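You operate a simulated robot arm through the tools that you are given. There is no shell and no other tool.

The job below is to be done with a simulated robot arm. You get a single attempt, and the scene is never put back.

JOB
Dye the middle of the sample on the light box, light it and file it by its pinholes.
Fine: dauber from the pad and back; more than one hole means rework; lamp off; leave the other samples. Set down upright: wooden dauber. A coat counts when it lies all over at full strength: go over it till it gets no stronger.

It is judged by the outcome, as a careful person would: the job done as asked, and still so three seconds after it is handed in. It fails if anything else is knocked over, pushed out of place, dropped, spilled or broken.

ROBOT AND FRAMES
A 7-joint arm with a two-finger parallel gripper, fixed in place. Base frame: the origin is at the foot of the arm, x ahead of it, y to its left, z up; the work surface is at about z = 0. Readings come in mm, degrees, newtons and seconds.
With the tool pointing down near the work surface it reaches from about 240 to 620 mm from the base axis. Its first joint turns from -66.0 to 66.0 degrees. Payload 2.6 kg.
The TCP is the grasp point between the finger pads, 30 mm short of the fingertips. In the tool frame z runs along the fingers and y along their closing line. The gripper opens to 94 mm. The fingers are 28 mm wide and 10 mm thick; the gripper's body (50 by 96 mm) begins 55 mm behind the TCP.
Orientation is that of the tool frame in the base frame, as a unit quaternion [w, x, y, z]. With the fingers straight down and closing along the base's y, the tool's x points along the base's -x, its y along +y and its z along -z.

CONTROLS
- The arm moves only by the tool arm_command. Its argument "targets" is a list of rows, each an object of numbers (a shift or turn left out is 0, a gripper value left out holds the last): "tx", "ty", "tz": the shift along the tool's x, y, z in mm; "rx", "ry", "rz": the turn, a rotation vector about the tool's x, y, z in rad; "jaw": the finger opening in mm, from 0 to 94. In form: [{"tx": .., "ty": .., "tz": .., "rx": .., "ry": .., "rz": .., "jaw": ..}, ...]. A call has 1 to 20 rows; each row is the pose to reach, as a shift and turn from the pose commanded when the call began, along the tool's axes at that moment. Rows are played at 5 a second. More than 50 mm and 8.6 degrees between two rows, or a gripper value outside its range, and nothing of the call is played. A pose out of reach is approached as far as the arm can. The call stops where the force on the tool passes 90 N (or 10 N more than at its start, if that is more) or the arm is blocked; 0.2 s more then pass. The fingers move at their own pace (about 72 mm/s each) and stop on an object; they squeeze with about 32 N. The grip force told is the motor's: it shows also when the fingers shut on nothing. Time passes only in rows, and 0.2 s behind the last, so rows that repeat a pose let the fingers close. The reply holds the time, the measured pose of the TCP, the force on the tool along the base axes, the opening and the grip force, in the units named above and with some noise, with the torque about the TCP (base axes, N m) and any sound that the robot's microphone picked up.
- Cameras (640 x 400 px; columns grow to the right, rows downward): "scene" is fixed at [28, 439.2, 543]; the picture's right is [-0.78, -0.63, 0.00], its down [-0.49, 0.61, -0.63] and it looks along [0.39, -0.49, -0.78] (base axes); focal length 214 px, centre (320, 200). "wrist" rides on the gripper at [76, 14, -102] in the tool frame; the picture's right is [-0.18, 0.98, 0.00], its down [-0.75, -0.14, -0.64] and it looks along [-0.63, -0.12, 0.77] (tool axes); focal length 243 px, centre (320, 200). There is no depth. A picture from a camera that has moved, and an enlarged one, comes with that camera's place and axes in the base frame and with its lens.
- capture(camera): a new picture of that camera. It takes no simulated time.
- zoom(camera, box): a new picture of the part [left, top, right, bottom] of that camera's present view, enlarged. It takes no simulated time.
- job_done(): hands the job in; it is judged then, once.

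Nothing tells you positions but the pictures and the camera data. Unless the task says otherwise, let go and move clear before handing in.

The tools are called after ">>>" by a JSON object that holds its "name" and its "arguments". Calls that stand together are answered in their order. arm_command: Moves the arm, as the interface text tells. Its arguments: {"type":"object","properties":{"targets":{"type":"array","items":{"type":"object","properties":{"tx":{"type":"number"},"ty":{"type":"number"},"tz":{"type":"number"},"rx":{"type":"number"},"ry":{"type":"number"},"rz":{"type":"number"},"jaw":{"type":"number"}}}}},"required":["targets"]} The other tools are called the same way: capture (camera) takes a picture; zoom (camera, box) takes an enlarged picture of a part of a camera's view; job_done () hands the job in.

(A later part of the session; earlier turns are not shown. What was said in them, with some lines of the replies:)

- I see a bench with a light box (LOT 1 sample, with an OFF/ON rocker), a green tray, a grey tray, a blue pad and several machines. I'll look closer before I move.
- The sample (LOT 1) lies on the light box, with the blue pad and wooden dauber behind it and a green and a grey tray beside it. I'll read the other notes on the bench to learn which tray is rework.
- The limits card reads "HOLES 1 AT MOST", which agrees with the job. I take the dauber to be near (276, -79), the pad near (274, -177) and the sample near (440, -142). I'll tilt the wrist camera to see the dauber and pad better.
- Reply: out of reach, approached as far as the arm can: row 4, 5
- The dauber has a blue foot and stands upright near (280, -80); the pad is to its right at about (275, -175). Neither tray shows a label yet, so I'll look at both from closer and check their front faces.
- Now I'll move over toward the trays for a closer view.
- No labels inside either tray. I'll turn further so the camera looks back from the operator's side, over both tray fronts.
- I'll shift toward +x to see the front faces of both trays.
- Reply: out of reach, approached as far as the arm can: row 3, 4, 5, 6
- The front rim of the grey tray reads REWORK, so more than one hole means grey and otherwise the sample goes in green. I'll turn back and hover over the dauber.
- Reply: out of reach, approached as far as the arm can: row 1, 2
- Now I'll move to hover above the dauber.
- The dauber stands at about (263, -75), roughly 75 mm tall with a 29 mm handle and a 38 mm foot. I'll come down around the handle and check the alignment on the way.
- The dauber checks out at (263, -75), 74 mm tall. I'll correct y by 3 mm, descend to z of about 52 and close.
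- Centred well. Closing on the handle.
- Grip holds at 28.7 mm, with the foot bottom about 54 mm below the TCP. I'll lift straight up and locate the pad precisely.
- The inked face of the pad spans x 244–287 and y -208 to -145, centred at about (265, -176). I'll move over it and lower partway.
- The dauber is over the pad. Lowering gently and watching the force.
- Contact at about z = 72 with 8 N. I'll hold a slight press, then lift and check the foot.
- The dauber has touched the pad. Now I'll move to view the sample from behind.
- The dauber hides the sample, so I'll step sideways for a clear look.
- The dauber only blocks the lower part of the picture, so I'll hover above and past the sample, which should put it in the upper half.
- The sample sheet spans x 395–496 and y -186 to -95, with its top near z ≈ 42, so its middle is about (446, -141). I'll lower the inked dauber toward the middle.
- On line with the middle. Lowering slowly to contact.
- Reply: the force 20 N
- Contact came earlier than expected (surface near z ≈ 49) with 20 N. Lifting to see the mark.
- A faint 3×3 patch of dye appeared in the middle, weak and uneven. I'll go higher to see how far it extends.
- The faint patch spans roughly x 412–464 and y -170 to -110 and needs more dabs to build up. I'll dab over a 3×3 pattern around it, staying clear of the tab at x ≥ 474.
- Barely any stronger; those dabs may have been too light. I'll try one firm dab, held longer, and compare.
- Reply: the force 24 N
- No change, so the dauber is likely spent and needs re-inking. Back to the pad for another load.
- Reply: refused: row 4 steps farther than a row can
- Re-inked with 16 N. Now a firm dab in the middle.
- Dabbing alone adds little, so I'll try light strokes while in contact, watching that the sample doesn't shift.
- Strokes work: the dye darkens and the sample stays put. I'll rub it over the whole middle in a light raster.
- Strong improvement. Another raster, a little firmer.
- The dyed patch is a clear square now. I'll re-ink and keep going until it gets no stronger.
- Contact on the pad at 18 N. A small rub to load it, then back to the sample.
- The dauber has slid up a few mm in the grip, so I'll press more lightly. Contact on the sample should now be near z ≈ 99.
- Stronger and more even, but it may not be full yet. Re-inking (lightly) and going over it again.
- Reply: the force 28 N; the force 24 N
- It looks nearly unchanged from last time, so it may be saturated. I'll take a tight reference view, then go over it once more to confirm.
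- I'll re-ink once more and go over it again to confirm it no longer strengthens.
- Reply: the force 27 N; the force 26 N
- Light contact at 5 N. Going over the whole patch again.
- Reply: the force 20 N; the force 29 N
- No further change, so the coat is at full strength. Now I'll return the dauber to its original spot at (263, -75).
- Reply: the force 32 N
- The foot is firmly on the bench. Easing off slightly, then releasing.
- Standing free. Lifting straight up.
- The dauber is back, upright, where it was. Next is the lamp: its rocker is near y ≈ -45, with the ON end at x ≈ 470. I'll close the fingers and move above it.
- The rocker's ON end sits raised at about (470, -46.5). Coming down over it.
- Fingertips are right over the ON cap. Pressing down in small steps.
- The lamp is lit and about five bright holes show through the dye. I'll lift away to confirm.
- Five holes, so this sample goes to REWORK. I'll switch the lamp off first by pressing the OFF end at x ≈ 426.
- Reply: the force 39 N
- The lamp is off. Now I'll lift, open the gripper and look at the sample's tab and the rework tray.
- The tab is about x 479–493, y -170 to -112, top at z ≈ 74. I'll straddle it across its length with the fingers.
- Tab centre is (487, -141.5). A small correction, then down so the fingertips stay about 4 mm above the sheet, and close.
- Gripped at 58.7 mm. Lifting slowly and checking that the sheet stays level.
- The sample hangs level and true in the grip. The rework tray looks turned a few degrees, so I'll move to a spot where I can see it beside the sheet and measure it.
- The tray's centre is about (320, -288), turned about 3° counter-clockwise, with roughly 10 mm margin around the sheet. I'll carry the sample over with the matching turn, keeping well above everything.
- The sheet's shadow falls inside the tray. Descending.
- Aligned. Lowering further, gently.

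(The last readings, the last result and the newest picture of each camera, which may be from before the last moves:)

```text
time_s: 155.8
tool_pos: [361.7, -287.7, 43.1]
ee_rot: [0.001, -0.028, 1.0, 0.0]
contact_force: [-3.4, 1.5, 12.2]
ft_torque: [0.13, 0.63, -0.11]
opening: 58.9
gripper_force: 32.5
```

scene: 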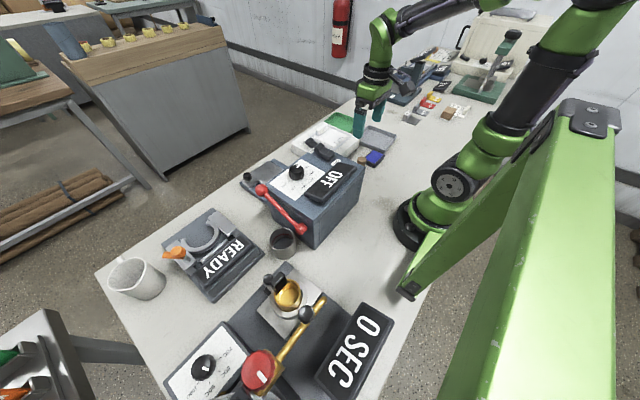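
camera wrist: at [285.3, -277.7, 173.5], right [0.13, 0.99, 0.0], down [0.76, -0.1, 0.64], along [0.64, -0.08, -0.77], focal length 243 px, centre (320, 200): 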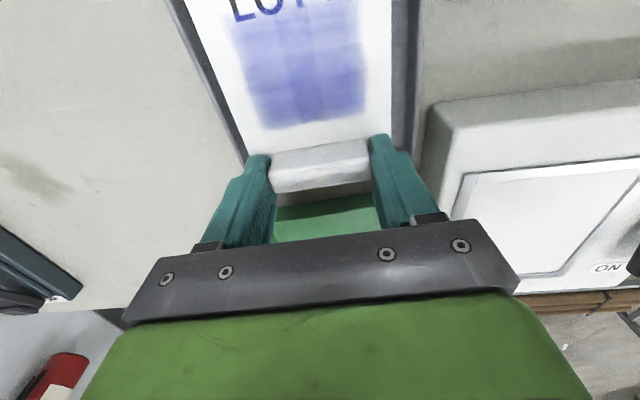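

Contact at 12 N. Checking that the sheet lies flat on the tray floor before letting go.

>>> {"name": "zoom", "arguments": {"camera": "scene", "box": [345, 110, 400, 155]}}

>>> {"name": "zoom", "arguments": {"camera": "wrist", "box": [150, 0, 450, 210]}}

```text
8.89 times, centred on (372, 132) of scene
camera zoom: at [27.9, 439.2, 543.0], right [-0.78, -0.63, 0.0], down [-0.49, 0.61, -0.63], along [0.39, -0.49, -0.78], focal length 1906 px, centre (-147, 800)
```

zoom: 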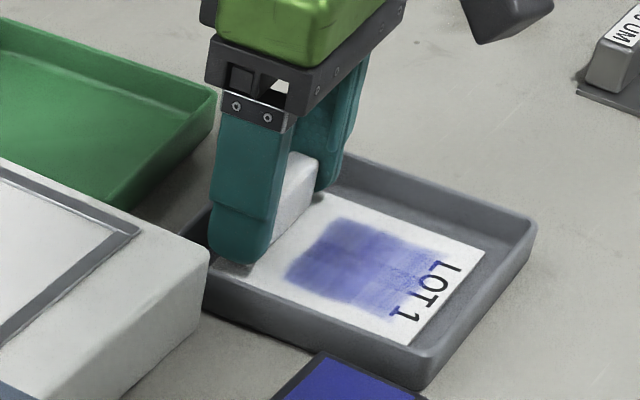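

```text
1.90 times, centred on (300, 105) of wrist
camera zoom: at [285.0, -277.1, 145.9], right [0.13, 0.99, 0.0], down [0.76, -0.1, 0.64], along [0.64, -0.08, -0.77], focal length 462 px, centre (358, 381)
```

zoom: 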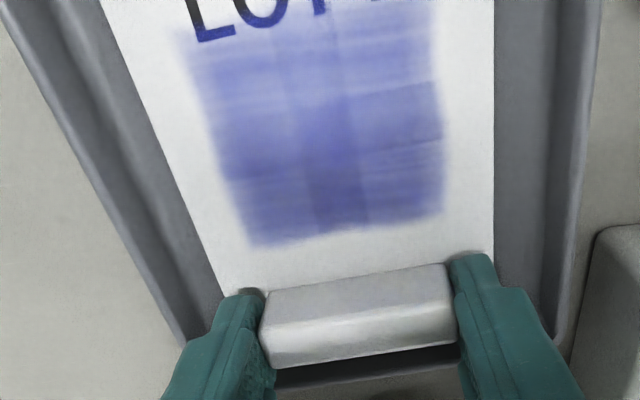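

The sheet sits inside the tray, clear of the walls. Releasing with a small opening, then straight up.

>>> {"name": "arm_command", "arguments": {"targets": [{"tz": -0.5, "jaw": 59}, {"tz": -0.5, "jaw": 64}, {"tz": -0.5, "jaw": 70}, {"tz": -0.5, "jaw": 70}]}}

>>> {"name": "arm_command", "arguments": {"targets": [{"tz": -10}, {"tz": -30}, {"tz": -60}, {"tz": -100}, {"tz": -140}, {"tz": -180}, {"tz": -180}]}}

>>> {"name": "capture", "arguments": {"camera": "wrist"}}

>>> {"name": "zoom", "arguments": {"camera": "scene", "box": [290, 90, 420, 175]}}

```text
time_s: 156.8
tool_pos: [361.9, -287.4, 42.9]
ee_rot: [0.001, -0.029, 1.0, 0.0]
contact_force: [0.0, 0.0, 0.7]
ft_torque: [-0.02, 0.01, -0.03]
opening: 70.0
gripper_force: 0.0
```

```text
time_s: 158.4
tool_pos: [359.6, -286.4, 223.9]
ee_rot: [0.0, -0.029, 1.0, 0.0]
contact_force: [0.2, -0.2, 0.3]
ft_torque: [0.01, 0.0, -0.03]
opening: 69.9
gripper_force: 0.1
```

```text
taken
camera wrist: at [283.0, -276.3, 326.7], right [0.13, 0.99, 0.0], down [0.76, -0.1, 0.64], along [0.64, -0.08, -0.77], focal length 243 px, centre (320, 200)
```

wrist: 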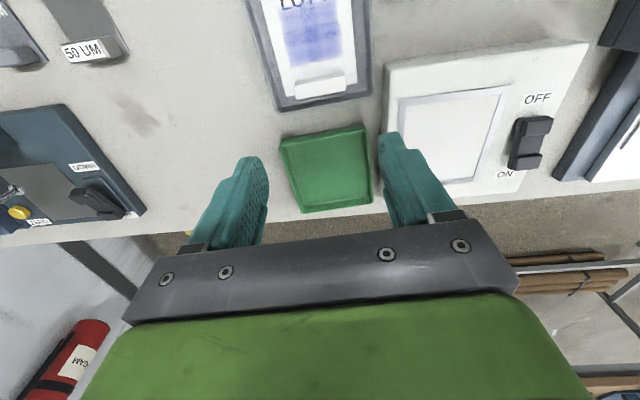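

```text
4.71 times, centred on (355, 132) of scene
camera zoom: at [28.0, 439.2, 543.0], right [-0.78, -0.63, 0.0], down [-0.49, 0.61, -0.63], along [0.39, -0.49, -0.78], focal length 1009 px, centre (155, 518)
```

zoom: 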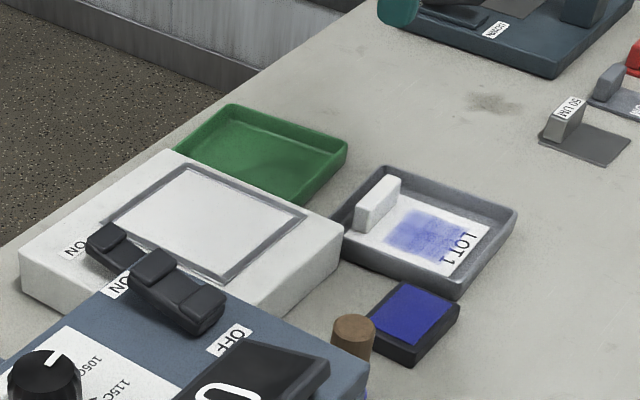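

The sample lies flat in the REWORK tray, the lamp is off and the dauber stands upright. I'll move clear and take a last look.

>>> {"name": "arm_command", "arguments": {"targets": [{"tz": -40}, {"tz": -80}, {"tz": -110, "ty": 30}, {"tz": -130, "ty": 60}, {"tz": -140, "ty": 60}, {"tz": -140, "ty": 60}]}}

>>> {"name": "capture", "arguments": {"camera": "wrist"}}

>>> {"name": "capture", "arguments": {"camera": "scene"}}

>>> {"name": "zoom", "arguments": {"camera": "wrist", "box": [180, 0, 440, 160]}}

```text
time_s: 159.8
tool_pos: [357.9, -226.2, 361.8]
ee_rot: [0.0, -0.029, 1.0, 0.0]
contact_force: [0.9, 0.3, -0.4]
ft_torque: [0.02, 0.03, -0.02]
opening: 69.9
gripper_force: 0.1
```

```text
taken
camera wrist: at [281.2, -216.2, 465.2], right [0.13, 0.99, 0.0], down [0.76, -0.1, 0.64], along [0.64, -0.08, -0.77], focal length 243 px, centre (320, 200)
```

wrist: 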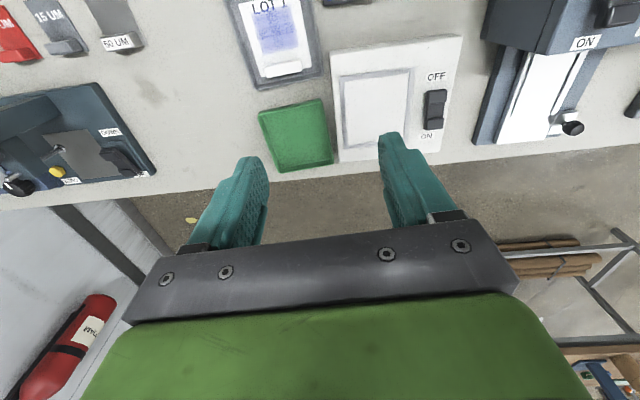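

```text
taken
```

scene: 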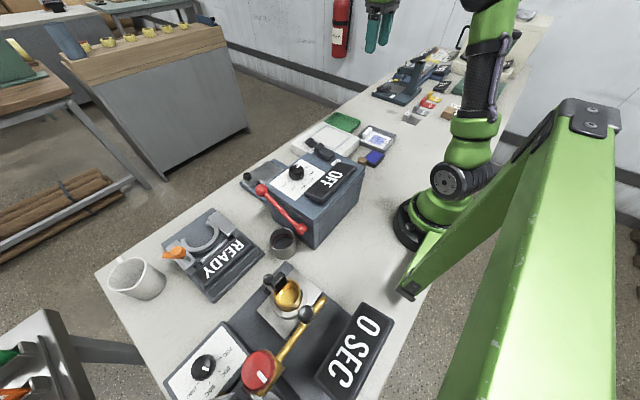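

```text
2.46 times, centred on (310, 80) of wrist
camera zoom: at [281.2, -216.2, 465.2], right [0.13, 0.99, 0.0], down [0.76, -0.1, 0.64], along [0.64, -0.08, -0.77], focal length 597 px, centre (345, 495)
```

zoom: 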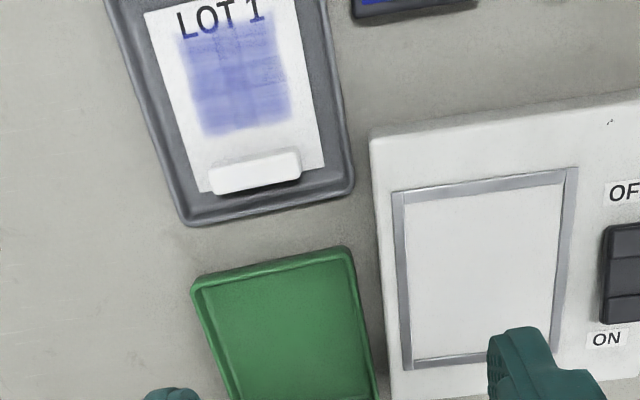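

Everything is in place: the dyed sample is in the REWORK tray (five holes), the lamp is off, the dauber is upright in its original spot, and nothing else was disturbed. Handing in.

>>> {"name": "job_done", "arguments": {}}

```text
The job is handed in.
```

The sample is dyed, was checked under the lamp, and is now in the grey tray marked REWORK because five pinholes showed, more than the one allowed.

- **Dye:** I rubbed the middle of the sample with the dauber, re-inking it from the pad, until another full pass made it no darker. The dyed square slightly overlaps the bottom of the "LOT 1" lettering.
- **Lamp:** It was switched on for the check and is off again.
- **Dauber:** It stands upright on the bench beside the pad, where I found it. I took "back" to mean that spot rather than on top of the pad.
- **Other samples:** I didn't touch them, and the final pictures show nothing else moved.
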